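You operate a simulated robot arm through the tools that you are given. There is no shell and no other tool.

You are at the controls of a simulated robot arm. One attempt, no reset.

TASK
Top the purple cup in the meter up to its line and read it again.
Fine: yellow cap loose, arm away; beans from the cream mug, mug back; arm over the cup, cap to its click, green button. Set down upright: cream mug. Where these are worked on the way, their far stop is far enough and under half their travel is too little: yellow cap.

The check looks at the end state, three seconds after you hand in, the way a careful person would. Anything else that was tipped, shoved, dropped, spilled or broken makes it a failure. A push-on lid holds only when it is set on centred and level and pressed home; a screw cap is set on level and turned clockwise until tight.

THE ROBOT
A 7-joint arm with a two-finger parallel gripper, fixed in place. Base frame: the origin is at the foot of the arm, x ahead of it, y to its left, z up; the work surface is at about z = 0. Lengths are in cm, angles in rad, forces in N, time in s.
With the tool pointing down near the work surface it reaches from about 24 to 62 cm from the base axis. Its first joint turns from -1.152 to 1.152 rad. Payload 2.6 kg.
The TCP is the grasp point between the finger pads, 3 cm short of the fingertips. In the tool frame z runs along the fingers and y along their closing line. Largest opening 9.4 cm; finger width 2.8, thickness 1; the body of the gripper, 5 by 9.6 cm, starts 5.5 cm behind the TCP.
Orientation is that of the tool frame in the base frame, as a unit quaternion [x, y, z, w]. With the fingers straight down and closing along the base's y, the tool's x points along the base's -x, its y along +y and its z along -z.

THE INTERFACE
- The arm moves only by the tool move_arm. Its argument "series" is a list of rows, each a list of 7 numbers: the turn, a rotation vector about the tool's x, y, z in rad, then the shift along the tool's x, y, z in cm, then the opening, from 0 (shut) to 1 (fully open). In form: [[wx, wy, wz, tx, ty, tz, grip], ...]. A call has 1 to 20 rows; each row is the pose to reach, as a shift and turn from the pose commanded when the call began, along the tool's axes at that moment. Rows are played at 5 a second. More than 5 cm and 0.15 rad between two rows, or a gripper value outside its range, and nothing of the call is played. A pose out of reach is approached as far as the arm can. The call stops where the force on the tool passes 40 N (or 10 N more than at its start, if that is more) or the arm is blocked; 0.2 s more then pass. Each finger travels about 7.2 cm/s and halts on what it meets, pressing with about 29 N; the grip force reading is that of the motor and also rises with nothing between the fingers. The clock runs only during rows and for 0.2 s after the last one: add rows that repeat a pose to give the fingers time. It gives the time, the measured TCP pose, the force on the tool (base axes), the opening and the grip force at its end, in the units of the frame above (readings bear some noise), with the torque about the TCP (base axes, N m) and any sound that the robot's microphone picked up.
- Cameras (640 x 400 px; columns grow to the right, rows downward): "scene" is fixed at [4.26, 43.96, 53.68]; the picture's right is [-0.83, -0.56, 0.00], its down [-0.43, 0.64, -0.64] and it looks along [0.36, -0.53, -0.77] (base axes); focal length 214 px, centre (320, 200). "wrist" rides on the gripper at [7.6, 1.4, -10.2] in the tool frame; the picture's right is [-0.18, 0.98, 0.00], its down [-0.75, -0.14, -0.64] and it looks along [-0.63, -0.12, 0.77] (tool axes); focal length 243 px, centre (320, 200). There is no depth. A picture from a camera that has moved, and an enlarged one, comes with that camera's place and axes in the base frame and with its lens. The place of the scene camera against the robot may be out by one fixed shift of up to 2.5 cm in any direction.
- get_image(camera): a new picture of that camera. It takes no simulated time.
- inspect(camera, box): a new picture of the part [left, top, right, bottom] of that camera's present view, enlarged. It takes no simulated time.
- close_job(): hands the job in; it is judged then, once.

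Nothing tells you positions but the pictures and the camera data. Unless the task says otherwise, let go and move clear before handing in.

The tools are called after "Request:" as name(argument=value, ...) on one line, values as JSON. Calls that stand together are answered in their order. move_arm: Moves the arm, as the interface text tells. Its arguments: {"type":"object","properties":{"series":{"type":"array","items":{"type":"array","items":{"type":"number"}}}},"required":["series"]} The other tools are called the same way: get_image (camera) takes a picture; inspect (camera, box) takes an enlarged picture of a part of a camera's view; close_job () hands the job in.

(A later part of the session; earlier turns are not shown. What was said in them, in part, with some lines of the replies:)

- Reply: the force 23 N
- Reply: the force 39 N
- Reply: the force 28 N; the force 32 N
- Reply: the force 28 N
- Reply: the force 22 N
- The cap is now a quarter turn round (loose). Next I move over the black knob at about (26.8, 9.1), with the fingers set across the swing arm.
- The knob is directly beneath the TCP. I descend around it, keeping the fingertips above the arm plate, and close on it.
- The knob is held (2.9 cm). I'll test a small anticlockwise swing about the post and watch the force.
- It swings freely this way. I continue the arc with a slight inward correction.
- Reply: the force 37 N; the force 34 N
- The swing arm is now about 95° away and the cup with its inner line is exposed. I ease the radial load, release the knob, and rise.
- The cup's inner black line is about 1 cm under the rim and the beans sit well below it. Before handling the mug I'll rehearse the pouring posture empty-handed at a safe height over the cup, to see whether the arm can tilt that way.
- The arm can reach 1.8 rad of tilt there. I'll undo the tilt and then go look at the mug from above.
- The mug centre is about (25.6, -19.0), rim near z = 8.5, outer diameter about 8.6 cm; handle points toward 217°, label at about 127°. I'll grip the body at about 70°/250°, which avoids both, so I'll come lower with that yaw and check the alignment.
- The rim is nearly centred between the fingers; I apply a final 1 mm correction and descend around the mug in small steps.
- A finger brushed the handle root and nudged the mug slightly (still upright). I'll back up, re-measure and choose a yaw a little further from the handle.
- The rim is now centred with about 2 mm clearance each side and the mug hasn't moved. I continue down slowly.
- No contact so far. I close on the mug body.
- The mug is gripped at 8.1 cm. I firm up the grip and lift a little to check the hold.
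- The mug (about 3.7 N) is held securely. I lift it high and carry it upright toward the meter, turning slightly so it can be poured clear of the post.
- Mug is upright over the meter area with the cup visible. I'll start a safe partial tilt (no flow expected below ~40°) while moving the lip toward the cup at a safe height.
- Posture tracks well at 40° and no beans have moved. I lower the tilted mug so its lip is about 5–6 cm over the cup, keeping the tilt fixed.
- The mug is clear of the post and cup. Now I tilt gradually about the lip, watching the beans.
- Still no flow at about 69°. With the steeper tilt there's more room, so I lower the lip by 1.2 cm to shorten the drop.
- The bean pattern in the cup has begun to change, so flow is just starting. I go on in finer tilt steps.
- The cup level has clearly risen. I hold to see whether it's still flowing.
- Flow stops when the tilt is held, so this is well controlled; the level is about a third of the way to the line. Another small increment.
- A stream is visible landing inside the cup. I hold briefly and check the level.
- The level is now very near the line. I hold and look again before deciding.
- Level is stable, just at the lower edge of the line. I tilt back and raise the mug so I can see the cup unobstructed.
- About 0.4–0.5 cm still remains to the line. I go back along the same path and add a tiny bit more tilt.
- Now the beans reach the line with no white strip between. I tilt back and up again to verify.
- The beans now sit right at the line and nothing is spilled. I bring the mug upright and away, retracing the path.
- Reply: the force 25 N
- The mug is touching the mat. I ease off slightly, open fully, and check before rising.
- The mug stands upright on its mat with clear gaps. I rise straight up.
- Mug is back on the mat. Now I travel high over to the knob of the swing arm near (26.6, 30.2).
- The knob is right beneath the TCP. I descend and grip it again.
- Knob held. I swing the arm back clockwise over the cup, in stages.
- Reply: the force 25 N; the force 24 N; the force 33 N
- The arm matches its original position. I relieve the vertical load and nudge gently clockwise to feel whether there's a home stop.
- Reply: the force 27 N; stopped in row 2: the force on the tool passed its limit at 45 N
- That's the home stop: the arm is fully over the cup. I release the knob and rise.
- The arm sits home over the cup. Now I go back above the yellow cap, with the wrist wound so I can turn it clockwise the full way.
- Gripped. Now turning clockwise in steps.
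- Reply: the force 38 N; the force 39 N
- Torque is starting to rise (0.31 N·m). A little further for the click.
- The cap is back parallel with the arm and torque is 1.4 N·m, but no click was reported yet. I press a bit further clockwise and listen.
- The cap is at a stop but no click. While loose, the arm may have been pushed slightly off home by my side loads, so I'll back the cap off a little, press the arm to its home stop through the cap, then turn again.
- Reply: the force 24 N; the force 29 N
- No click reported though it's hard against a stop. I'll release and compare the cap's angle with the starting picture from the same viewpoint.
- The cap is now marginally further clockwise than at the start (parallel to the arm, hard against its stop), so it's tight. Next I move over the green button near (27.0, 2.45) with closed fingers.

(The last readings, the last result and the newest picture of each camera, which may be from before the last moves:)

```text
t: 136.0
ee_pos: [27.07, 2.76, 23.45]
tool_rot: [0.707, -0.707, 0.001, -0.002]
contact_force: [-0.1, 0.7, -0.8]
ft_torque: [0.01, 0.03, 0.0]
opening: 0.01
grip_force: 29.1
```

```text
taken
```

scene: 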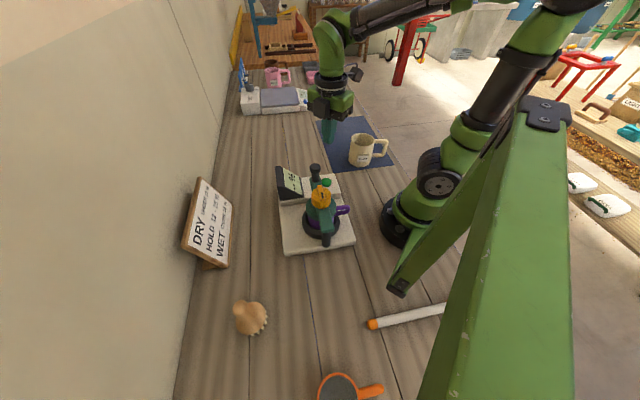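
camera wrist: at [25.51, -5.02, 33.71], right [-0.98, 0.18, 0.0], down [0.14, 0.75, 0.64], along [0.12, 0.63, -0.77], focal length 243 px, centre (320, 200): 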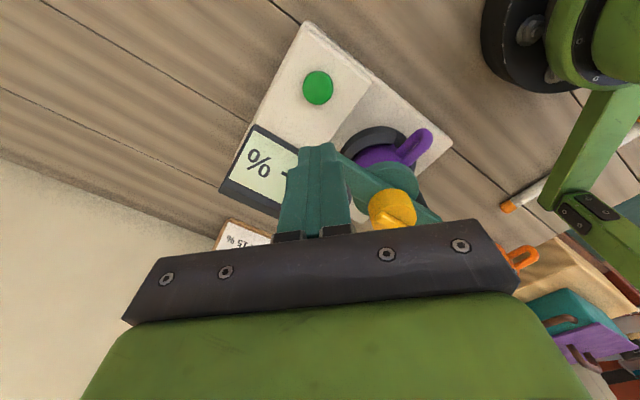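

The button is directly under the closed fingertips. I descend to just above it.

Request:
move_arm(series=[[0, 0, 0, 0, -0.2, 3, 0], [0, 0, 0, 0, -0.2, 6, 0], [0, 0, 0, 0, -0.2, 9, 0], [0, 0, 0, 0, -0.2, 11.5, 0], [0, 0, 0, 0, -0.2, 13.0, 0], [0, 0, 0, 0, -0.2, 13.8, 0], [0, 0, 0, 0, -0.2, 13.8, 0]])

Request:
get_image(camera="wrist")

Request:
inspect(camera="scene", box=[270, 110, 370, 210])

```text
t: 137.6
ee_pos: [27.37, 2.64, 9.73]
tool_rot: [-0.707, 0.708, -0.002, 0.003]
contact_force: [0.7, -0.1, 0.0]
ft_torque: [-0.02, 0.01, 0.01]
opening: 0.0
grip_force: 28.9
```

```text
taken
camera wrist: at [25.78, -5.07, 20.04], right [-0.98, 0.19, 0.0], down [0.14, 0.75, 0.64], along [0.12, 0.63, -0.77], focal length 243 px, centre (320, 200)
```

wrist: 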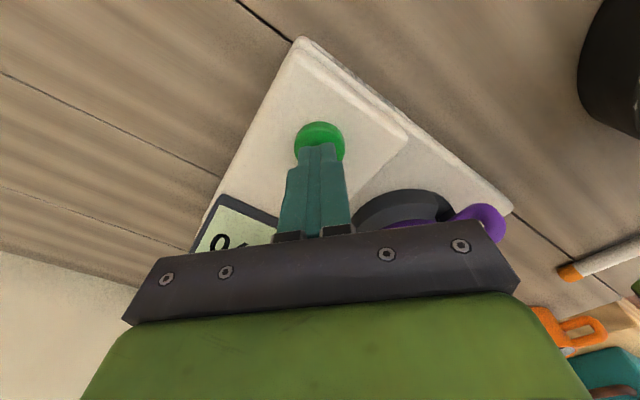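

```text
4.00 times, centred on (320, 160) of scene
camera zoom: at [4.26, 43.96, 53.68], right [-0.83, -0.56, 0.0], down [-0.43, 0.64, -0.64], along [0.36, -0.53, -0.77], focal length 858 px, centre (320, 360)
```

zoom: 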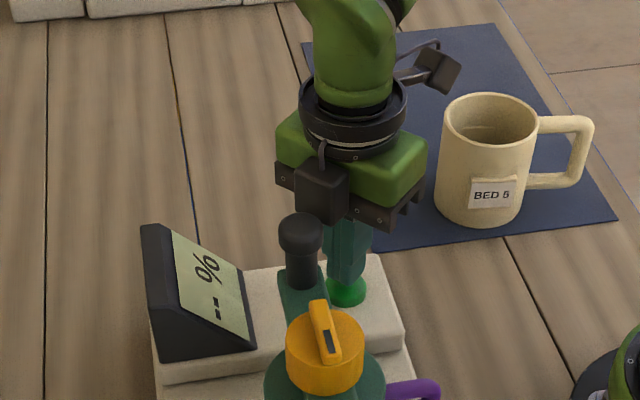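

A box on the gripper's side overhangs the knob in this orientation, so I'll rise, turn the wrist to about 52° where everything clears the knob, and come down again.

Request:
move_arm(series=[[0, 0, 0, 0, 0, -2, 0], [0, 0, 0, 0, 0, -4.5, 0], [0, 0, 0.13, 0, 0.05, -6, 0], [0, 0, 0.26, 0, 0.05, -6, 0], [0, 0, 0.39, 0, 0.05, -6, 0], [0, 0, 0.52, 0, 0.05, -6, 0], [0, 0, 0.66, 0, 0.05, -6, 0], [0, 0, 0.66, 0, 0.05, -6, 0]])

Request:
get_image(camera="wrist")

Request:
inspect(camera="scene", box=[270, 90, 370, 210])

```text
t: 139.4
ee_pos: [27.28, 2.72, 15.7]
tool_rot: [-0.438, 0.899, -0.001, 0.003]
contact_force: [0.7, 0.5, -0.3]
ft_torque: [0.01, 0.03, -0.03]
opening: 0.01
grip_force: 28.8
```

```text
taken
camera wrist: at [21.37, -2.51, 25.93], right [-0.66, 0.75, 0.0], down [0.57, 0.51, 0.65], along [0.49, 0.43, -0.76], focal length 243 px, centre (320, 200)
```

wrist: 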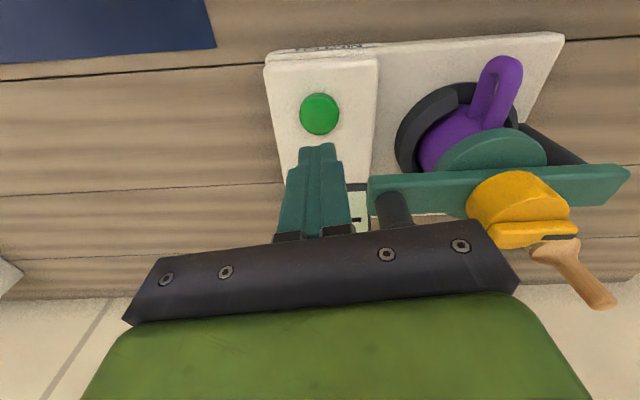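

```text
3.33 times, centred on (320, 150) of scene
camera zoom: at [4.26, 43.96, 53.68], right [-0.83, -0.56, 0.0], down [-0.43, 0.64, -0.64], along [0.36, -0.53, -0.77], focal length 715 px, centre (320, 367)
```

zoom: 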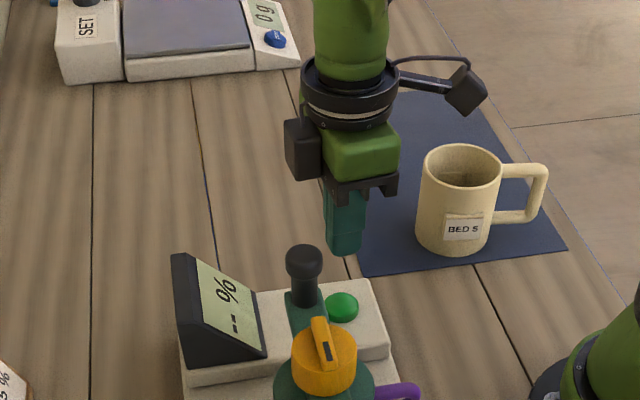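

Request:
move_arm(series=[[0, 0, 0, 0, 0, 2, 0], [0, 0, 0, 0, 0, 4, 0], [0, 0, 0, 0, 0, 5.6, 0], [0, 0, 0, 0, 0, 6.4, 0], [0, 0, 0, 0, 0, 6.8, 0], [0, 0, 0, 0, 0, 6.8, 0]])

Request:
inspect(camera="scene", box=[280, 120, 360, 200])

Request:
get_image(camera="wrist")

```text
t: 140.8
ee_pos: [27.31, 2.71, 8.87]
tool_rot: [-0.439, 0.899, 0.0, 0.002]
contact_force: [0.4, 0.2, 1.0]
ft_torque: [-0.01, 0.0, 0.01]
opening: 0.02
grip_force: 29.1
heard: click
```

```text
5.00 times, centred on (320, 160) of scene
camera zoom: at [4.26, 43.96, 53.68], right [-0.83, -0.56, 0.0], down [-0.43, 0.64, -0.64], along [0.36, -0.53, -0.77], focal length 1072 px, centre (320, 400)
```

zoom: 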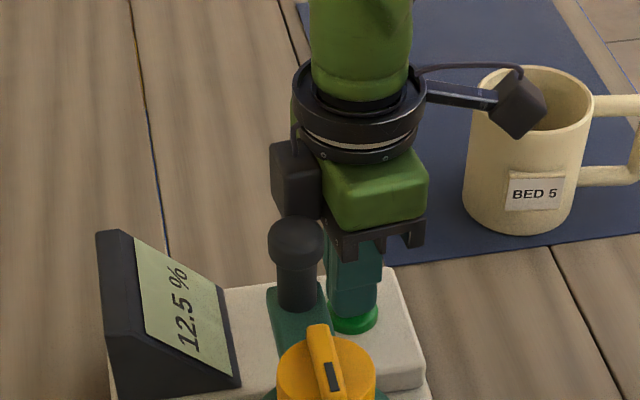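

```text
taken
camera wrist: at [21.46, -2.53, 19.09], right [-0.66, 0.75, 0.0], down [0.57, 0.51, 0.65], along [0.48, 0.43, -0.76], focal length 243 px, centre (320, 200)
```

wrist: 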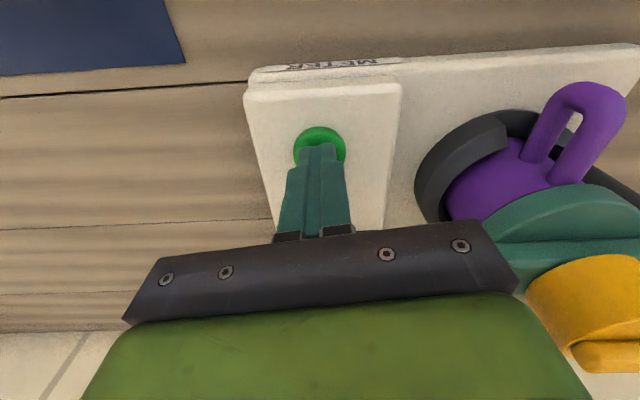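

The display now shows 12.5 % and a click was heard, from the button. I'll look closely at the display and the cap.

Request:
inspect(camera="scene", box=[270, 160, 320, 210])

Request:
inspect(camera="scene", box=[300, 170, 345, 220])

```text
8.00 times, centred on (295, 185) of scene
camera zoom: at [4.26, 43.96, 53.68], right [-0.83, -0.56, 0.0], down [-0.43, 0.64, -0.64], along [0.36, -0.53, -0.77], focal length 1716 px, centre (520, 320)
```

zoom: 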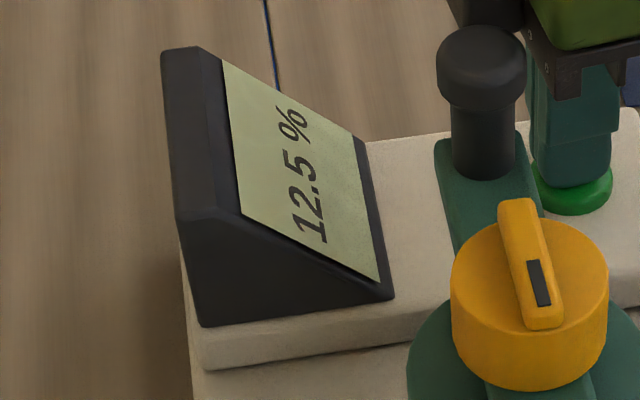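

```text
8.00 times, centred on (322, 195) of scene
camera zoom: at [4.26, 43.96, 53.68], right [-0.83, -0.56, 0.0], down [-0.43, 0.64, -0.64], along [0.36, -0.53, -0.77], focal length 1716 px, centre (300, 240)
```

zoom: 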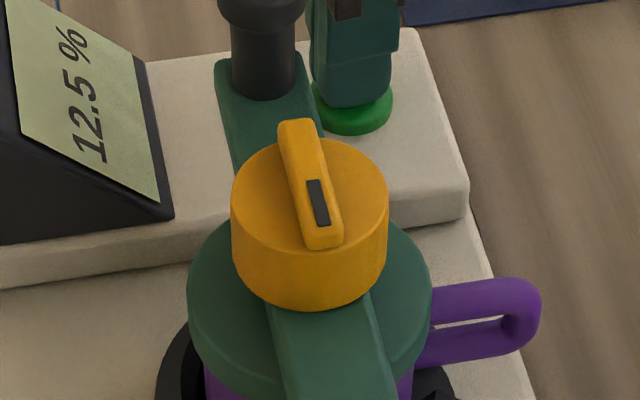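

The meter reads 12.5 %, but I never heard the cap's own click, only the button's. To be sure, I'll go back, open the cap well past half and re-tighten it in one go, then read again.

Request:
move_arm(series=[[0, 0, 0, 0, 0, -2, 0], [0, 0, 0, 0, 0, -5, 0], [0, 0, 0, 0, 0, -9, 0], [0, 0, 0, 0, 0, -13.5, 0], [0, 0, 0.14, -0.56, 1.22, -14, 0.1], [0, 0, 0.28, -1.12, 2.45, -14, 0.2], [0, 0, 0.42, -1.69, 3.67, -14, 0.3], [0, 0, 0.56, -2.25, 4.9, -14, 0.4], [0, 0, 0.7, -2.81, 6.1, -14, 0.5], [0, 0, 0.84, -3.37, 7.34, -14, 0.6], [0, 0, 0.98, -3.93, 8.56, -14, 0.7], [0, 0, 1.12, -4.5, 9.8, -14, 0.8], [0, 0, 1.26, -5.06, 11.0, -13.5, 0.9], [0, 0, 1.41, -5.62, 12.23, -13.1, 0.9], [0, 0, 1.41, -5.62, 12.23, -13.1, 0.9], [0, 0, 1.41, -5.62, 12.23, -13.1, 0.9]])

Request:
inspect(camera="wrist", box=[260, 70, 380, 190])

Request:
inspect(camera="scene", box=[265, 150, 365, 250])

```text
t: 144.2
ee_pos: [20.94, 14.52, 22.08]
tool_rot: [0.248, 0.969, 0.001, 0.002]
contact_force: [-0.3, 0.5, -0.2]
ft_torque: [0.03, -0.03, 0.01]
opening: 8.48
grip_force: 0.1
```

```text
3.33 times, centred on (320, 130) of wrist
camera zoom: at [14.91, 19.44, 32.28], right [0.63, 0.77, 0.0], down [0.59, -0.49, 0.64], along [0.5, -0.41, -0.76], focal length 809 px, centre (320, 433)
```

zoom: 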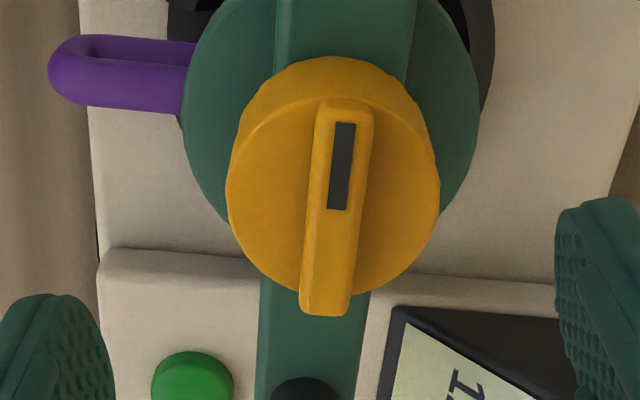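

```text
4.00 times, centred on (315, 200) of scene
camera zoom: at [4.26, 43.96, 53.68], right [-0.83, -0.56, 0.0], down [-0.43, 0.64, -0.64], along [0.36, -0.53, -0.77], focal length 858 px, centre (340, 200)
```

zoom: 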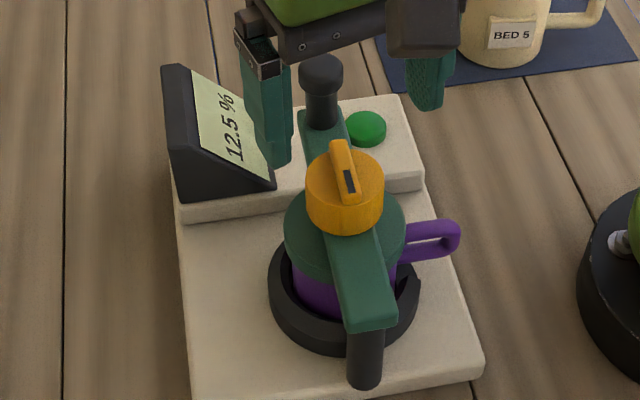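

The reading stays at 12.5 %. I grip the cap again for the open-and-retighten check.

Request:
move_arm(series=[[0, 0, 0, -0.06, 0.22, 2.0, 0.9], [0, 0, 0, -0.06, 0.22, 4.0, 0.75], [0, 0, 0, -0.06, 0.22, 5.0, 0.62], [0, 0, 0, -0.06, 0.22, 5.2, 0.62], [0, 0, 0, -0.06, 0.22, 5.2, 0.62]])

Request:
inspect(camera="wrist", box=[250, 100, 390, 240])

```text
t: 145.4
ee_pos: [21.26, 14.8, 16.74]
tool_rot: [0.247, 0.969, 0.001, 0.002]
contact_force: [-1.0, 0.3, 0.1]
ft_torque: [-0.05, 0.04, 0.02]
opening: 5.84
grip_force: 0.0
```

```text
2.86 times, centred on (320, 170) of wrist
camera zoom: at [15.16, 19.57, 26.99], right [0.63, 0.77, 0.0], down [0.59, -0.49, 0.64], along [0.5, -0.41, -0.76], focal length 693 px, centre (320, 286)
```

zoom: 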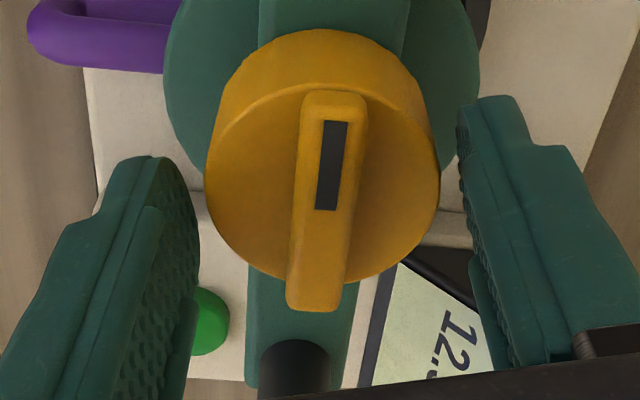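

Request:
move_arm(series=[[0, 0, 0, 0.15, 0, 0, 0.62], [0, 0, 0, 0.15, 0, 0, 0.5], [0, 0, 0, 0.15, 0, 0, 0.3], [0, 0, 0, 0.15, 0, 0, 0], [0, 0, 0, 0.15, 0, 0, 0]])

```text
t: 146.6
ee_pos: [21.11, 14.87, 16.81]
tool_rot: [0.247, 0.969, 0.001, 0.003]
contact_force: [3.3, 6.9, -4.3]
ft_torque: [0.0, -0.22, -0.01]
opening: 4.62
grip_force: 44.9
```

First a quick firm clockwise twist from this fresh, centred grip to see if it clicks.

Request:
move_arm(series=[[0, 0, 0.05, 0, 0, 0, 0], [0, 0, 0.1, 0, 0, 0, 0], [0, 0, 0.1, 0, 0, 0, 0]])

Request:
inspect(camera="wrist", box=[250, 100, 390, 240])

```text
t: 147.4
ee_pos: [20.9, 15.02, 16.68]
tool_rot: [0.294, 0.956, 0.002, 0.001]
contact_force: [6.8, 21.2, -20.6]
ft_torque: [0.08, -0.38, 1.33]
opening: 4.65
grip_force: 45.3
```

```text
2.86 times, centred on (320, 170) of wrist
camera zoom: at [15.43, 20.32, 27.03], right [0.71, 0.71, 0.01], down [0.54, -0.54, 0.64], along [0.46, -0.45, -0.77], focal length 693 px, centre (320, 286)
```

zoom: 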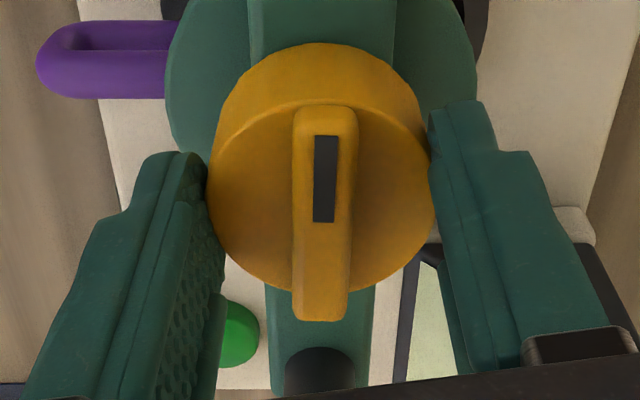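

Solid stop at 1.3 N·m. Now I open the cap well past half-way.

Request:
move_arm(series=[[0, 0, -0.1, 0, 0.03, 0.05, 0], [0, 0, -0.2, 0, 0.03, 0.05, 0], [0, 0, -0.3, 0, 0.03, 0.05, 0], [0, 0, -0.4, 0, 0.03, 0.05, 0], [0, 0, -0.5, 0, 0.03, 0.05, 0]])

```text
t: 148.6
ee_pos: [21.09, 14.94, 16.76]
tool_rot: [0.05, 0.999, 0.001, 0.004]
contact_force: [-6.0, 2.6, 27.6]
ft_torque: [0.12, 0.62, 0.04]
opening: 4.6
grip_force: 45.2
```

Request:
move_arm(series=[[0, 0, 0, 0, 0, -0.1, 0], [0, 0, -0.1, 0, 0, -0.1, 0], [0, 0, -0.2, 0, 0, -0.1, 0], [0, 0, -0.3, 0, 0, -0.1, 0], [0, 0, -0.4, 0, 0, -0.1, 0]])

```text
t: 149.8
ee_pos: [21.07, 14.79, 16.71]
tool_rot: [-0.15, 0.989, -0.001, 0.002]
contact_force: [-5.5, 3.8, -1.1]
ft_torque: [0.73, -0.4, 0.0]
opening: 4.59
grip_force: 44.8
```

Request:
move_arm(series=[[0, 0, -0.1, 0, 0, 0, 0], [0, 0, -0.2, 0, 0, 0, 0], [0, 0, -0.3, 0, 0, 0, 0], [0, 0, -0.4, 0, 0, 0, 0]])

Request:
inspect(camera="wrist", box=[250, 100, 390, 240])

Request:
inspect(camera="scene", box=[265, 150, 365, 250])

```text
t: 150.8
ee_pos: [21.16, 14.89, 16.67]
tool_rot: [-0.343, 0.939, -0.001, 0.001]
contact_force: [4.3, -2.4, -23.0]
ft_torque: [0.72, -0.63, -0.05]
opening: 4.62
grip_force: 44.7
```

```text
2.86 times, centred on (320, 170) of wrist
camera zoom: at [14.3, 10.91, 27.01], right [-0.49, 0.87, 0.0], down [0.66, 0.38, 0.64], along [0.56, 0.32, -0.76], focal length 693 px, centre (320, 286)
```

zoom: 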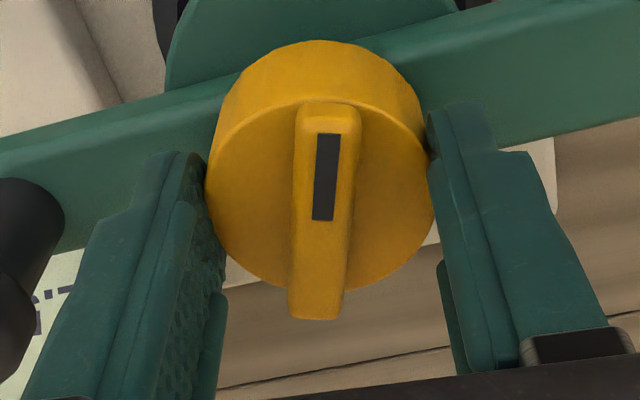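

```text
4.00 times, centred on (315, 200) of scene
camera zoom: at [4.26, 43.96, 53.68], right [-0.83, -0.56, 0.0], down [-0.43, 0.64, -0.64], along [0.36, -0.53, -0.77], focal length 858 px, centre (340, 200)
```

zoom: 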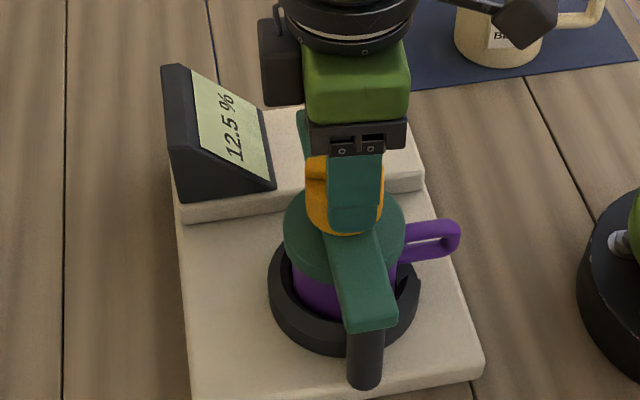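

Cap is open by about 1.25 rad. Now I turn it back clockwise.

Request:
move_arm(series=[[0, 0, 0, 0, 0, 0.08, 0], [0, 0, 0.1, 0, 0, 0.08, 0], [0, 0, 0.2, 0, 0, 0.08, 0], [0, 0, 0.3, 0, 0, 0.08, 0], [0, 0, 0.4, 0, 0, 0.08, 0], [0, 0, 0.5, 0, 0, 0.08, 0], [0, 0, 0.6, 0, 0, 0.08, 0]])

```text
t: 152.4
ee_pos: [21.23, 14.86, 16.79]
tool_rot: [-0.049, 0.999, 0.0, 0.003]
contact_force: [2.2, -3.4, -7.0]
ft_torque: [-0.73, 0.17, -0.02]
opening: 4.61
grip_force: 45.0
```

Request:
move_arm(series=[[0, 0, 0.1, 0.04, -0.03, 0, 0], [0, 0, 0.2, 0.08, -0.06, 0, 0], [0, 0, 0.3, 0.08, -0.06, 0, 0], [0, 0, 0.4, 0.08, -0.06, 0, 0], [0, 0, 0.5, 0.08, -0.06, 0, 0], [0, 0, 0.6, 0.08, -0.06, 0, 0], [0, 0, 0.7, 0.08, -0.06, 0, 0], [0, 0, 0.8, 0.08, -0.06, 0, 0], [0, 0, 0.85, 0.08, -0.06, 0, 0], [0, 0, 0.85, 0.08, -0.06, 0, 0]])

Request:
inspect(camera="wrist", box=[250, 100, 390, 240])

```text
t: 154.6
ee_pos: [20.97, 14.92, 16.7]
tool_rot: [0.366, 0.931, 0.004, 0.003]
contact_force: [10.2, 33.5, -8.2]
ft_torque: [0.4, -0.11, 1.01]
opening: 4.75
grip_force: 45.5
```

```text
2.86 times, centred on (320, 170) of wrist
camera zoom: at [16.31, 21.06, 27.03], right [0.8, 0.59, 0.01], down [0.45, -0.62, 0.64], along [0.39, -0.51, -0.77], focal length 693 px, centre (320, 286)
```

zoom: 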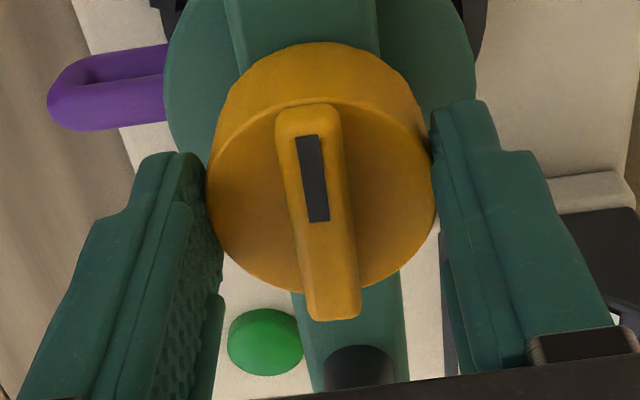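

Still no cap click, only a firm stop. The bar on top of the cap is the natural handle, so I'll release, grip that bar directly and twist clockwise from there.

Request:
move_arm(series=[[0, 0, 0, 0, 0.1, 0, 0.3], [0, 0, 0, 0, 0.1, 0, 0.55], [0, 0, 0, 0, 0.1, 0, 0.65], [0, 0, 0, 0, 0.1, -1.0, 0.65], [0, 0, 0, 0, 0.1, -2.2, 0.65], [0, 0, 0, 0, 0.1, -2.2, 0.65]])

Request:
get_image(camera="wrist")

Request:
inspect(camera="wrist", box=[250, 100, 390, 240])

```text
t: 156.0
ee_pos: [21.04, 14.93, 18.92]
tool_rot: [0.366, 0.93, 0.001, 0.002]
contact_force: [-0.1, -0.2, -0.6]
ft_torque: [-0.01, -0.02, -0.03]
opening: 6.07
grip_force: 0.0
```

```text
taken
camera wrist: at [16.43, 21.1, 29.16], right [0.81, 0.59, 0.0], down [0.45, -0.62, 0.64], along [0.38, -0.52, -0.77], focal length 243 px, centre (320, 200)
```

wrist: 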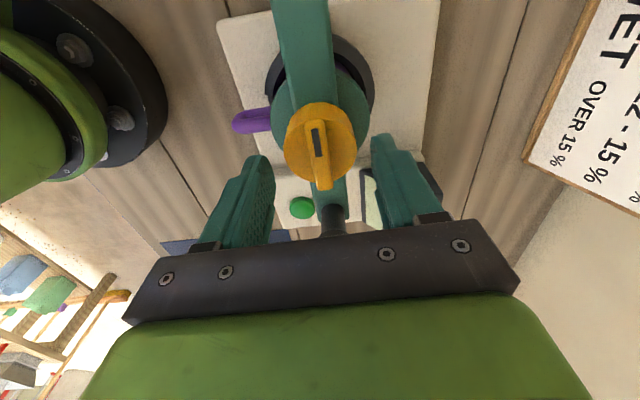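

```text
2.86 times, centred on (320, 170) of wrist
camera zoom: at [16.43, 21.1, 29.16], right [0.81, 0.59, 0.0], down [0.45, -0.62, 0.64], along [0.38, -0.52, -0.77], focal length 693 px, centre (320, 286)
```

zoom: 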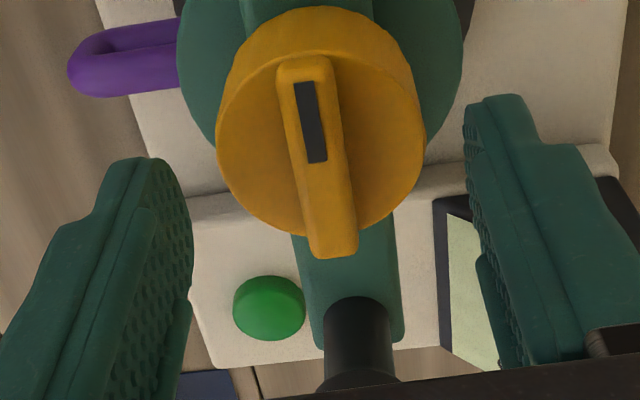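

Request:
move_arm(series=[[0, 0, 0.04, 0.2, -0.05, 0, 0.5], [0, 0, 0.04, 0.2, -0.05, 0.4, 0.4], [0, 0, 0.04, 0.2, -0.05, 0.65, 0.3], [0, 0, 0.04, 0.2, -0.05, 0.65, 0.2], [0, 0, 0.04, 0.2, -0.05, 0.65, 0], [0, 0, 0.04, 0.2, -0.05, 0.65, 0]])

Request:
inspect(camera="wrist", box=[250, 100, 390, 240])

Request:
inspect(camera="scene", box=[285, 150, 365, 240])

```text
t: 157.4
ee_pos: [20.9, 14.97, 18.35]
tool_rot: [0.384, 0.923, 0.003, 0.003]
contact_force: [13.4, 13.3, -8.4]
ft_torque: [0.31, -0.27, 0.11]
opening: 1.16
grip_force: 45.2
```

```text
2.86 times, centred on (320, 170) of wrist
camera zoom: at [16.45, 21.4, 28.57], right [0.83, 0.56, 0.01], down [0.43, -0.64, 0.64], along [0.37, -0.53, -0.77], focal length 693 px, centre (320, 286)
```

zoom: 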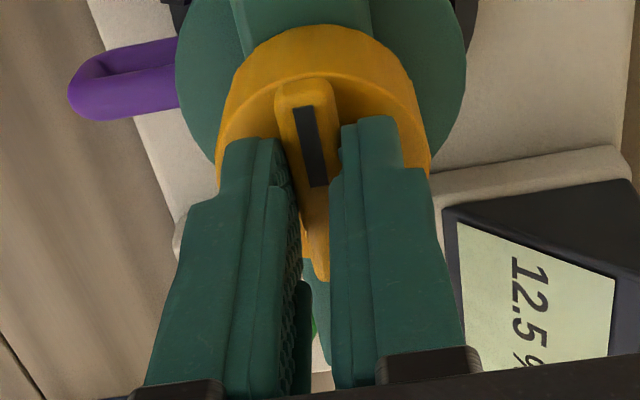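

```text
4.44 times, centred on (325, 195) of scene
camera zoom: at [4.26, 43.96, 53.68], right [-0.83, -0.56, 0.0], down [-0.43, 0.64, -0.64], along [0.36, -0.53, -0.77], focal length 953 px, centre (298, 222)
```

zoom: 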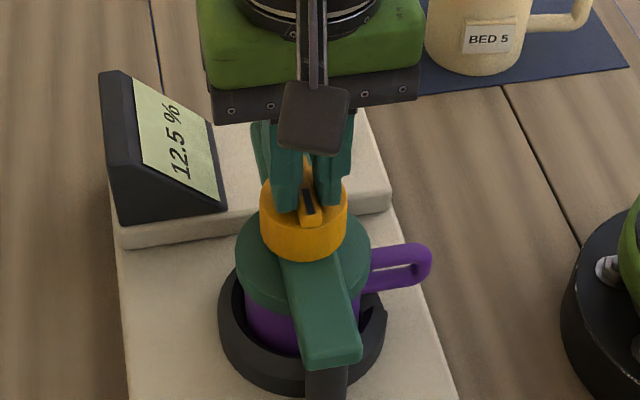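

The bar is gripped (1.16 cm). Twist clockwise.

Request:
move_arm(series=[[0, 0, 0, 0, 0.1, 0, 0], [0, 0, 0.04, 0, 0.1, 0, 0], [0, 0, 0.08, 0, 0.1, 0, 0], [0, 0, 0.12, 0, 0.1, 0, 0]])

Request:
inspect(camera="wrist", box=[250, 100, 390, 240])

```text
t: 158.4
ee_pos: [20.94, 15.06, 18.21]
tool_rot: [0.439, 0.899, 0.0, 0.001]
contact_force: [-0.3, 12.4, -9.2]
ft_torque: [-0.21, -0.25, 1.58]
opening: 1.42
grip_force: 44.5
```

```text
2.86 times, centred on (320, 170) of wrist
camera zoom: at [17.35, 21.87, 28.59], right [0.89, 0.46, 0.0], down [0.35, -0.68, 0.64], along [0.3, -0.57, -0.77], focal length 693 px, centre (320, 286)
```

zoom: 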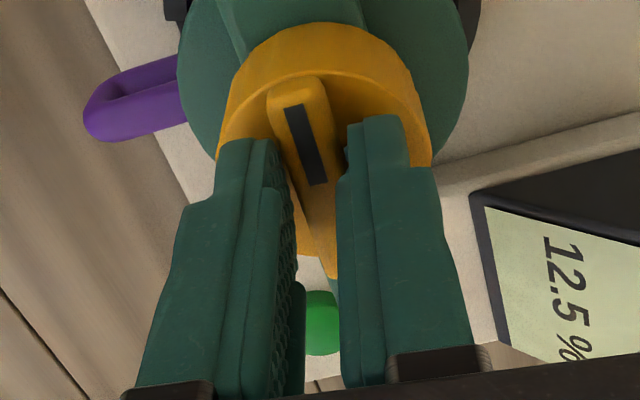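

Torque is 1.6 N·m with this grip. A bit more.

Request:
move_arm(series=[[0, 0, 0.05, 0, 0, 0, 0], [0, 0, 0.1, 0, 0, 0, 0]])

Request:
inspect(camera="wrist", box=[250, 100, 390, 240])

```text
t: 159.0
ee_pos: [21.09, 15.06, 18.33]
tool_rot: [0.483, 0.876, 0.001, 0.002]
contact_force: [0.4, 10.2, -17.6]
ft_torque: [-0.08, -0.11, 1.71]
opening: 1.71
grip_force: 45.3
```

```text
2.86 times, centred on (320, 170) of wrist
camera zoom: at [18.08, 22.14, 28.59], right [0.93, 0.37, 0.0], down [0.28, -0.71, 0.64], along [0.24, -0.6, -0.77], focal length 693 px, centre (320, 286)
```

zoom: 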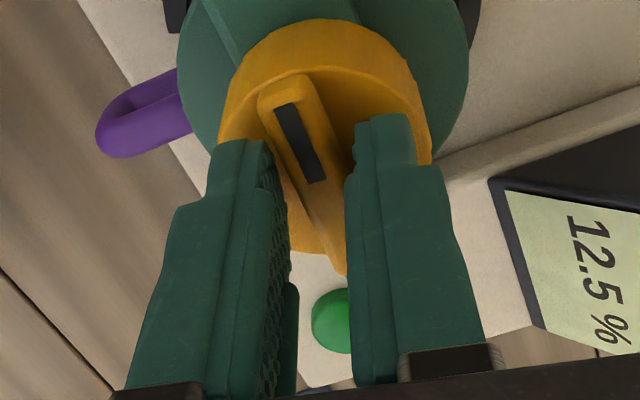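

Even 1.7 N·m gives no further movement: the cap is hard home. To find out whether the meter itself recognises the closed cap, I'll loosen it using the bar, press the button once to see what it shows when open, then close and read again.

Request:
move_arm(series=[[0, 0, -0.1, 0, 0, 0, 0], [0, 0, -0.2, -0.05, -0.02, 0, 0], [0, 0, -0.3, -0.1, -0.05, 0, 0], [0, 0, -0.4, -0.1, -0.05, 0, 0], [0, 0, -0.5, -0.1, -0.05, 0, 0]])

Request:
inspect(camera="wrist", box=[250, 100, 390, 240])

```text
t: 160.2
ee_pos: [21.09, 14.71, 18.35]
tool_rot: [0.253, 0.968, 0.003, 0.005]
contact_force: [1.0, -1.5, 14.7]
ft_torque: [0.64, 1.19, -0.01]
opening: 1.18
grip_force: 44.6
```

```text
2.86 times, centred on (320, 170) of wrist
camera zoom: at [15.01, 19.78, 28.56], right [0.64, 0.77, 0.01], down [0.58, -0.49, 0.65], along [0.5, -0.41, -0.76], focal length 693 px, centre (320, 286)
```

zoom: 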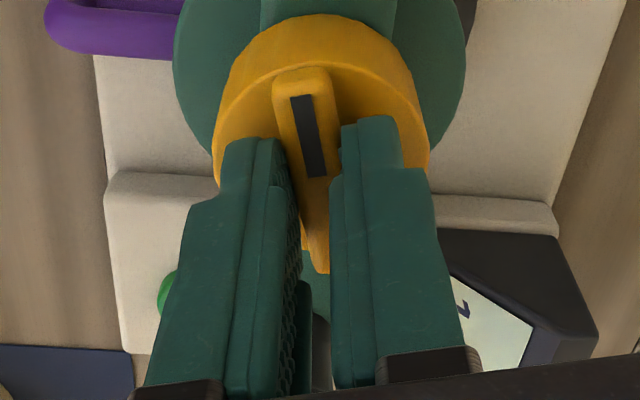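

Request:
move_arm(series=[[0, 0, -0.1, 0, 0, -0.05, 0], [0, 0, -0.2, 0, 0, -0.05, 0], [0, 0, -0.3, 0, 0, -0.05, 0], [0, 0, -0.4, 0, 0, -0.05, 0], [0, 0, -0.5, 0, 0, -0.05, 0], [0, 0, -0.6, 0, 0, -0.05, 0], [0, 0, -0.7, 0, 0, -0.05, 0], [0, 0, -0.75, 0, 0, -0.05, 0]])

Request:
inspect(camera="scene", box=[265, 150, 365, 250])

```text
t: 162.0
ee_pos: [21.22, 14.88, 18.44]
tool_rot: [-0.121, 0.993, 0.0, 0.003]
contact_force: [11.9, -9.8, -4.6]
ft_torque: [0.07, -1.67, -0.03]
opening: 1.17
grip_force: 45.5
```

```text
4.00 times, centred on (315, 200) of scene
camera zoom: at [4.26, 43.96, 53.68], right [-0.83, -0.56, 0.0], down [-0.43, 0.64, -0.64], along [0.36, -0.53, -0.77], focal length 858 px, centre (340, 200)
```

zoom: 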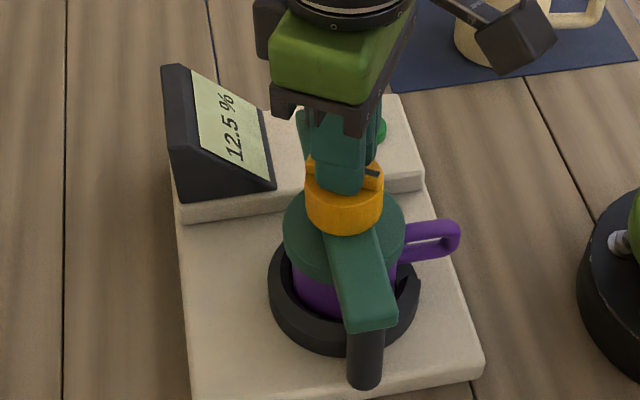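

Request:
move_arm(series=[[0, 0, 0, 0, 0, 0, 0.2], [0, 0, 0, 0, 0, 0, 0.4], [0, 0, 0, 0, 0, -2, 0.4], [0, 0, 0, 0, 0, -4.6, 0.4], [0, 0, -0.08, -0.38, -1.66, -4.6, 0.2], [0, 0, -0.16, -0.76, -3.32, -4.6, 0], [0, 0, -0.25, -1.14, -4.98, -4.6, 0], [0, 0, -0.33, -1.52, -6.64, -4.6, 0], [0, 0, -0.42, -1.9, -8.3, -4.6, 0], [0, 0, -0.5, -2.28, -9.96, -4.6, 0], [0, 0, -0.58, -2.66, -11.6, -4.6, 0], [0, 0, -0.67, -3.04, -13.28, -4.6, 0], [0, 0, -0.67, -3.04, -13.28, -4.6, 0], [0, 0, -0.67, -3.04, -13.28, -4.6, 0]])

Request:
get_image(camera="wrist")

Request:
inspect(camera="scene", box=[265, 150, 365, 250])

```text
t: 165.0
ee_pos: [27.12, 2.52, 23.06]
tool_rot: [-0.44, 0.898, -0.002, 0.002]
contact_force: [-0.9, 0.3, 0.2]
ft_torque: [0.01, 0.0, -0.04]
opening: 0.0
grip_force: 29.0
```

```text
taken
camera wrist: at [21.26, -2.55, 33.23], right [-0.66, 0.75, 0.0], down [0.57, 0.51, 0.65], along [0.48, 0.43, -0.76], focal length 243 px, centre (320, 200)
```

wrist: 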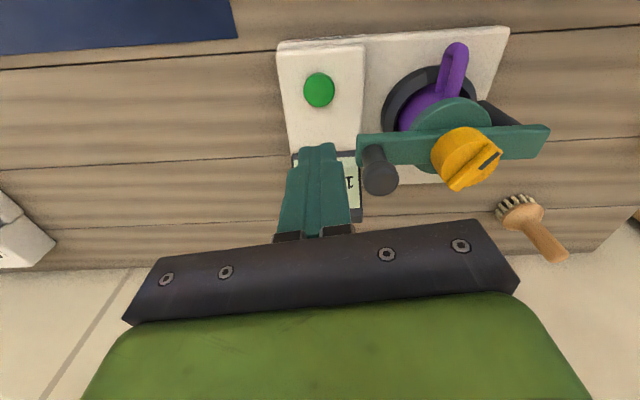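

```text
4.00 times, centred on (315, 200) of scene
camera zoom: at [4.26, 43.96, 53.68], right [-0.83, -0.56, 0.0], down [-0.43, 0.64, -0.64], along [0.36, -0.53, -0.77], focal length 858 px, centre (340, 200)
```

zoom: 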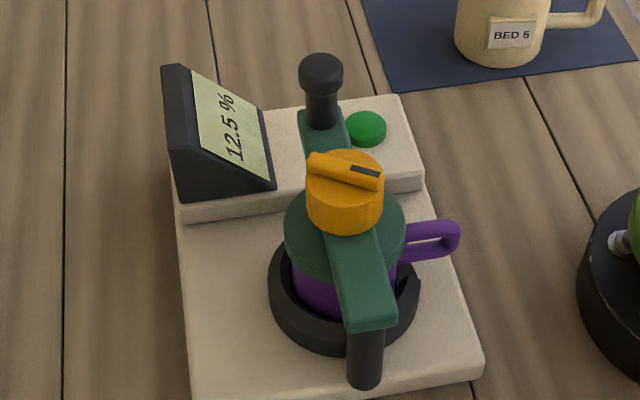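

The cap is open now. I press the button once in this state to see what the meter shows.

Request:
move_arm(series=[[0, 0, 0, 0, 0, 3, 0], [0, 0, 0, 0, 0, 6, 0], [0, 0, 0, 0, 0, 9, 0], [0, 0, 0, 0, 0, 11.5, 0], [0, 0, 0, 0, 0, 13.2, 0], [0, 0, 0, 0, 0, 13.9, 0], [0, 0, 0, 0, 0, 14.2, 0], [0, 0, 0, 0, 0, 14.2, 0]])

Request:
inspect(camera="scene", box=[270, 140, 350, 220])

```text
t: 166.8
ee_pos: [27.3, 2.91, 8.53]
tool_rot: [-0.439, 0.898, -0.001, 0.001]
contact_force: [-1.0, -1.1, 2.5]
ft_torque: [-0.05, 0.08, -0.02]
opening: 0.02
grip_force: 29.0
heard: click
```

```text
5.00 times, centred on (310, 180) of scene
camera zoom: at [4.26, 43.96, 53.68], right [-0.83, -0.56, 0.0], down [-0.43, 0.64, -0.64], along [0.36, -0.53, -0.77], focal length 1072 px, centre (370, 300)
```

zoom: 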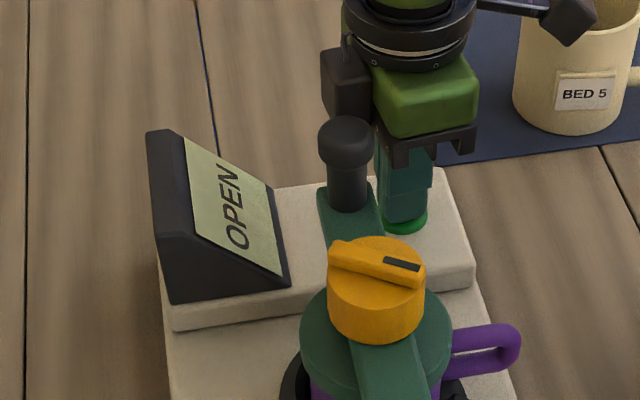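

With the cap open the meter shows "OPEN", so its earlier 12.5 % confirms it did recognise the cap as closed. I return to the cap, close it fully again, and take the final reading.

Request:
move_arm(series=[[0, 0, 0, 0, 0, -2, 0], [0, 0, 0, 0, 0, -5, 0], [0, 0, 0, 0, 0, -9.5, 0], [0, 0, 0, 0, 0, -14.2, 0], [0, 0, 0.08, -0.73, 1.54, -14.2, 0], [0, 0, 0.16, -1.45, 3.08, -14.2, 0], [0, 0, 0.25, -2.18, 4.62, -14.2, 0.1], [0, 0, 0.33, -2.9, 6.16, -14.2, 0.2], [0, 0, 0.42, -3.63, 7.7, -14.2, 0.3], [0, 0, 0.5, -4.36, 9.24, -14.2, 0.4], [0, 0, 0.58, -5.08, 10.78, -14.2, 0.4], [0, 0, 0.667, -5.81, 12.32, -14.2, 0.4], [0, 0, 0.667, -5.81, 12.32, -14.2, 0.4], [0, 0, 0.667, -5.81, 12.32, -14.2, 0.4]])

Request:
get_image(camera="wrist")

Request:
inspect(camera="wrist", box=[250, 60, 390, 200])

```text
t: 169.8
ee_pos: [20.92, 14.89, 22.97]
tool_rot: [-0.12, 0.993, 0.001, 0.003]
contact_force: [0.3, -0.5, -0.2]
ft_torque: [-0.02, -0.01, 0.01]
opening: 3.75
grip_force: 0.0
```

```text
taken
camera wrist: at [13.07, 14.31, 33.18], right [-0.06, 1.0, 0.0], down [0.76, 0.04, 0.65], along [0.64, 0.04, -0.76], focal length 243 px, centre (320, 200)
```

wrist: 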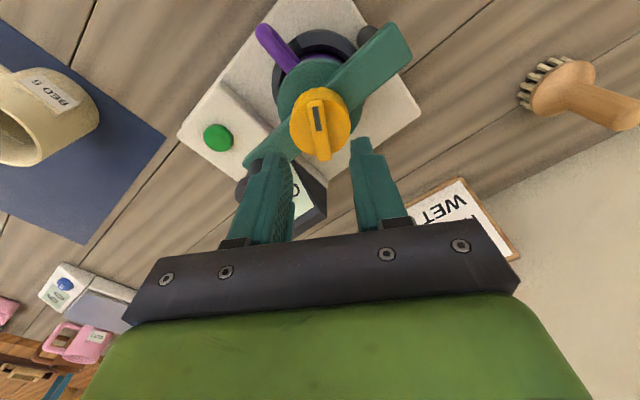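

```text
2.86 times, centred on (320, 130) of wrist
camera zoom: at [13.07, 14.31, 33.18], right [-0.06, 1.0, 0.0], down [0.76, 0.04, 0.65], along [0.64, 0.04, -0.76], focal length 693 px, centre (320, 400)
```

zoom: 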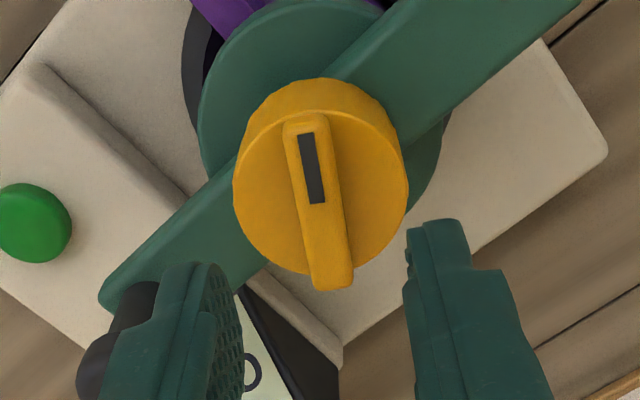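

Request:
move_arm(series=[[0, 0, 0, 0.05, -0.06, 1.5, 0.4], [0, 0, 0, 0.05, -0.06, 3.0, 0.4], [0, 0, 0, 0.05, -0.06, 4.2, 0.4], [0, 0, 0, 0.05, -0.06, 4.6, 0.4], [0, 0, 0, 0.05, -0.06, 4.6, 0.25], [0, 0, 0, 0.05, -0.06, 4.6, 0], [0, 0, 0, 0.05, -0.06, 4.6, 0]])

Request:
inspect(camera="wrist", box=[250, 100, 390, 240])

```text
t: 171.4
ee_pos: [20.83, 14.68, 18.4]
tool_rot: [-0.12, 0.993, 0.0, 0.003]
contact_force: [-1.2, 6.5, -3.6]
ft_torque: [0.28, -0.35, 0.02]
opening: 1.16
grip_force: 45.1
```

```text
2.86 times, centred on (320, 170) of wrist
camera zoom: at [12.99, 14.22, 28.67], right [-0.06, 1.0, 0.0], down [0.76, 0.04, 0.65], along [0.64, 0.04, -0.76], focal length 693 px, centre (320, 286)
```

zoom: 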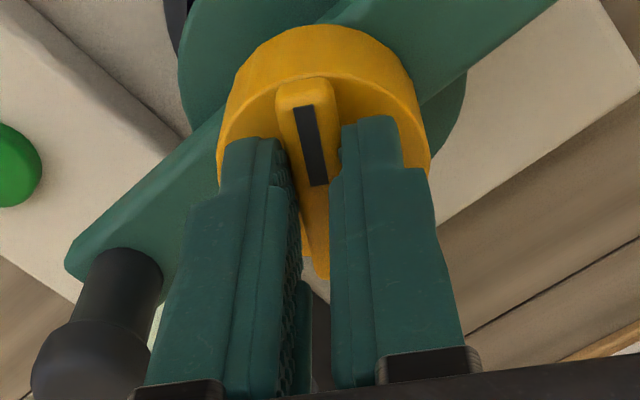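

Request:
move_arm(series=[[0, 0, 0.1, 0, 0.03, 0, 0], [0, 0, 0.2, -0.01, 0.06, 0, 0], [0, 0, 0.3, -0.01, 0.09, 0, 0], [0, 0, 0.4, -0.02, 0.12, 0, 0], [0, 0, 0.5, -0.04, 0.14, 0, 0], [0, 0, 0.6, -0.05, 0.17, 0, 0]])

```text
t: 172.8
ee_pos: [20.95, 15.08, 18.46]
tool_rot: [0.179, 0.984, 0.002, 0.002]
contact_force: [-7.4, 6.5, 21.3]
ft_torque: [0.49, 1.1, 0.06]
opening: 1.16
grip_force: 44.7
```

Request:
move_arm(series=[[0, 0, 0.1, 0, 0.03, -0.06, 0], [0, 0, 0.2, -0.01, 0.06, -0.06, 0], [0, 0, 0.3, -0.01, 0.09, -0.06, 0], [0, 0, 0.4, -0.02, 0.12, -0.06, 0], [0, 0, 0.48, -0.03, 0.13, -0.06, 0], [0, 0, 0.54, -0.03, 0.14, -0.06, 0]])

Request:
inspect(camera="wrist", box=[250, 100, 390, 240])

```text
t: 174.2
ee_pos: [21.0, 15.11, 18.38]
tool_rot: [0.435, 0.901, 0.0, 0.003]
contact_force: [-21.5, -6.0, 31.4]
ft_torque: [-0.25, 0.61, 1.37]
opening: 1.42
grip_force: 45.6
```

```text
2.86 times, centred on (320, 170) of wrist
camera zoom: at [17.3, 21.91, 28.62], right [0.88, 0.47, 0.0], down [0.36, -0.68, 0.64], along [0.3, -0.57, -0.77], focal length 693 px, centre (320, 286)
```

zoom: 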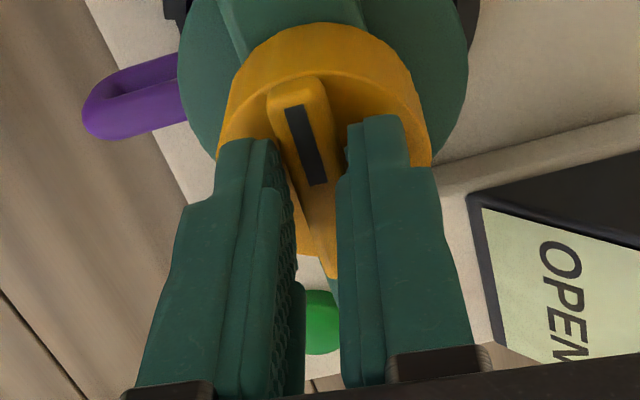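

The cap is at its stop again (1.4 N·m). I release, rise and return to the button.

Request:
move_arm(series=[[0, 0, 0, 0, 0, 0, 0.25], [0, 0, 0, 0, 0, 0, 0.4], [0, 0, 0, 0, 0, -2, 0.4], [0, 0, 0, 0, 0, -4.6, 0.4], [0, 0, -0.14, -1.05, -0.21, -4.6, 0.3], [0, 0, -0.28, -2.09, -0.42, -4.6, 0.2], [0, 0, -0.42, -3.14, -0.63, -4.6, 0.1], [0, 0, -0.56, -4.18, -0.84, -4.6, 0], [0, 0, -0.7, -5.23, -1.05, -4.6, 0], [0, 0, -0.84, -6.27, -1.26, -4.6, 0], [0, 0, -0.98, -7.32, -1.48, -4.6, 0], [0, 0, -1.12, -8.36, -1.69, -4.6, 0], [0, 0, -1.26, -9.41, -1.9, -4.6, 0], [0, 0, -1.4, -10.5, -2.11, -4.6, 0], [0, 0, -1.54, -11.5, -2.32, -4.6, 0], [0, 0, -1.68, -12.6, -2.53, -4.6, 0], [0, 0, -1.81, -13.59, -2.74, -4.6, 0], [0, 0, -1.81, -13.59, -2.74, -4.6, 0], [0, 0, -1.81, -13.59, -2.74, -4.6, 0]])

Request:
get_image(camera="wrist")

Request:
inspect(camera="scene", box=[265, 150, 365, 250])

```text
t: 178.2
ee_pos: [27.35, 2.91, 23.11]
tool_rot: [-0.441, 0.898, -0.001, 0.003]
contact_force: [0.1, -0.3, -0.7]
ft_torque: [-0.02, -0.02, -0.02]
opening: 0.0
grip_force: 29.3
```

```text
taken
camera wrist: at [21.48, -2.35, 33.32], right [-0.67, 0.75, 0.0], down [0.57, 0.51, 0.65], along [0.48, 0.43, -0.76], focal length 243 px, centre (320, 200)
```

wrist: 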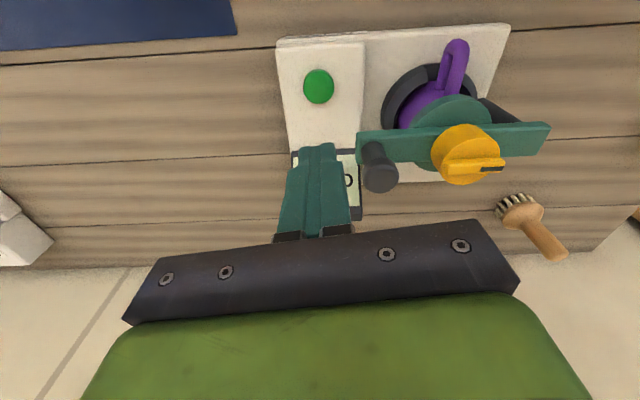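

```text
4.00 times, centred on (315, 200) of scene
camera zoom: at [4.26, 43.96, 53.68], right [-0.83, -0.56, 0.0], down [-0.43, 0.64, -0.64], along [0.36, -0.53, -0.77], focal length 858 px, centre (340, 200)
```

zoom: 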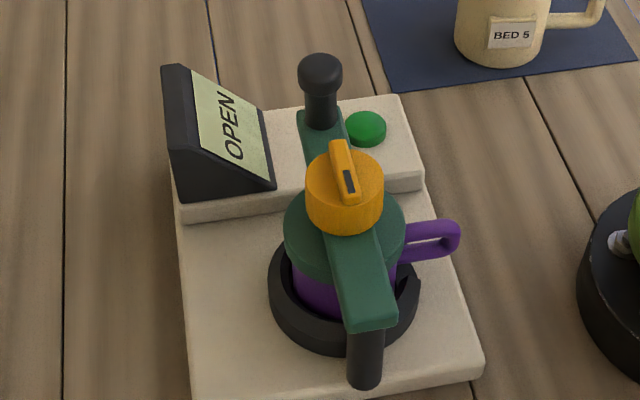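

Request:
move_arm(series=[[0, 0, 0, 0.15, -0.1, 3, 0], [0, 0, 0, 0.15, -0.1, 6, 0], [0, 0, 0, 0.15, -0.1, 9, 0], [0, 0, 0, 0.15, -0.1, 11.5, 0], [0, 0, 0, 0.15, -0.1, 13.2, 0], [0, 0, 0, 0.15, -0.1, 13.9, 0], [0, 0, 0, 0.15, -0.1, 14.25, 0], [0, 0, 0, 0.15, -0.1, 14.25, 0]])

Request:
inspect(camera="scene", box=[270, 140, 350, 220])

```text
t: 180.0
ee_pos: [27.4, 2.57, 8.73]
tool_rot: [-0.441, 0.898, -0.001, 0.002]
contact_force: [0.9, 0.0, 1.3]
ft_torque: [0.03, 0.0, 0.0]
opening: 0.0
grip_force: 29.1
heard: click
```

```text
5.00 times, centred on (310, 180) of scene
camera zoom: at [4.26, 43.96, 53.68], right [-0.83, -0.56, 0.0], down [-0.43, 0.64, -0.64], along [0.36, -0.53, -0.77], focal length 1072 px, centre (370, 300)
```

zoom: 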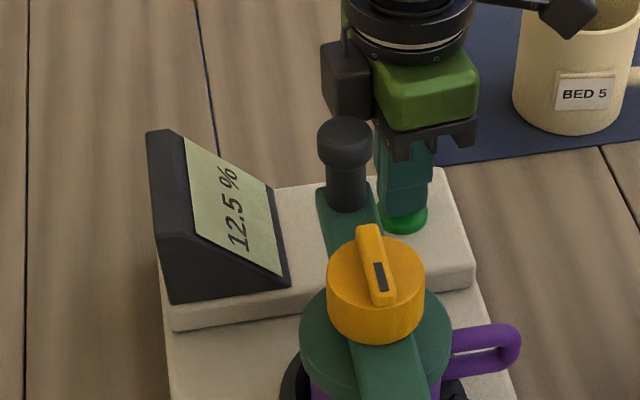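

The meter reads 12.5 % again with the cap closed. I withdraw straight up and to a clear position, then do a last check of the whole scene.

Request:
move_arm(series=[[0, 0, 0, 0, 0, -2, 0], [0, 0, 0, 0, 0, -5, 0], [0, 0, 0, 0, 0, -9, 0], [0, 0, 0, 0, 0, -13.5, 0], [0, 0, 0, 0, 0, -17, 0.2], [0, 0, 0, -1, -1.5, -20, 0.4], [0, 0, 0, -3, -3, -23, 0.6], [0, 0, 0, -5, -4, -25, 0.6], [0, 0, 0, -5, -4, -25, 0.6]])

Request:
get_image(camera="scene")

Request:
inspect(camera="scene", box=[265, 120, 405, 260])

Request:
get_image(camera="wrist")

```text
t: 182.0
ee_pos: [33.43, 3.91, 33.73]
tool_rot: [-0.441, 0.898, 0.0, 0.002]
contact_force: [0.0, 0.2, 0.8]
ft_torque: [0.01, -0.02, -0.03]
opening: 5.66
grip_force: 0.0
```

```text
taken
```

scene: 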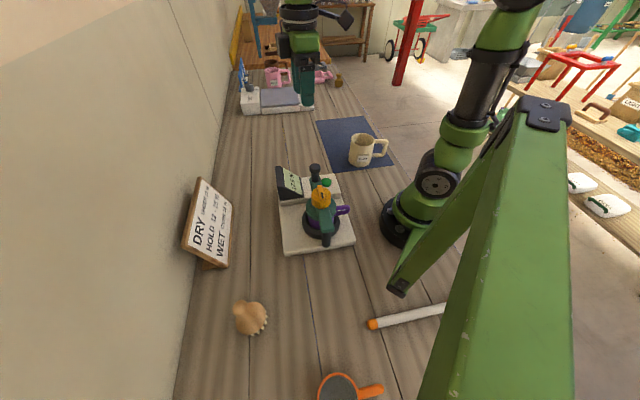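

```text
2.86 times, centred on (335, 190) of scene
camera zoom: at [4.26, 43.96, 53.68], right [-0.83, -0.56, 0.0], down [-0.43, 0.64, -0.64], along [0.36, -0.53, -0.77], focal length 613 px, centre (277, 229)
```

zoom: 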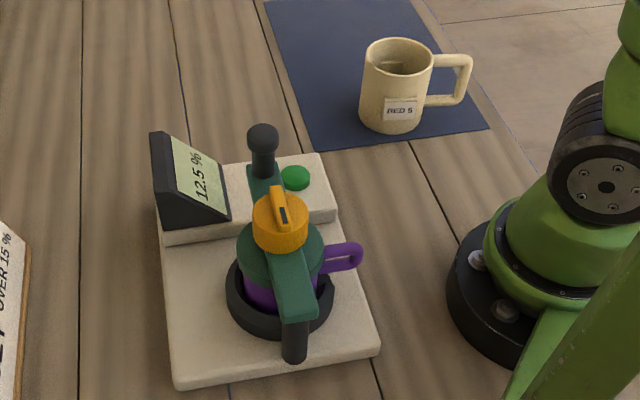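

```text
taken
camera wrist: at [27.53, -1.25, 43.95], right [-0.66, 0.75, 0.0], down [0.57, 0.51, 0.65], along [0.48, 0.43, -0.76], focal length 243 px, centre (320, 200)
```

wrist: 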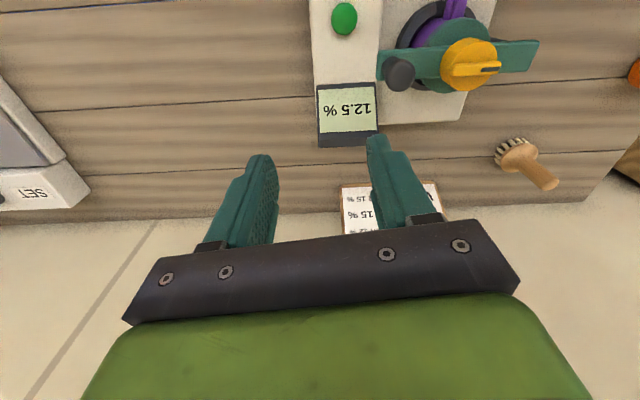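

The cup is filled to its line, and the swing arm is home with the cap closed. The display reads 12.5 %. The cream mug stands upright on its mat, nothing is spilled, and the gripper is clear. I'm handing the job in.

Request:
close_job()

```text
The job is handed in.
```

The purple cup is topped up to its line and the meter now reads **12.5 %**, which is in the HOLD band (12–15 %) on the sign.

- **Cap click:** I never heard the yellow cap click. The only clicks I heard came from the green button. The cap is turned clockwise hard against its stop and would not move further at about 1.7 N·m.
- **Check on the cap:** I loosened the cap and pressed the button, and the meter showed "OPEN". After closing it again it gave 12.5 %, the same as the first reading. So the meter does see the cap as closed.
- **Fill level:** the beans came up to the lower edge of the line all the way round, judged from the camera picture. I saw no spilled beans.
- **Mug:** the cream mug stands upright on its mat. A finger nudged it by a few millimetres when I first went to grip it, and it stayed standing.
- **Arm:** the swing arm is back at its home stop over the cup, and the gripper is open and clear of everything.
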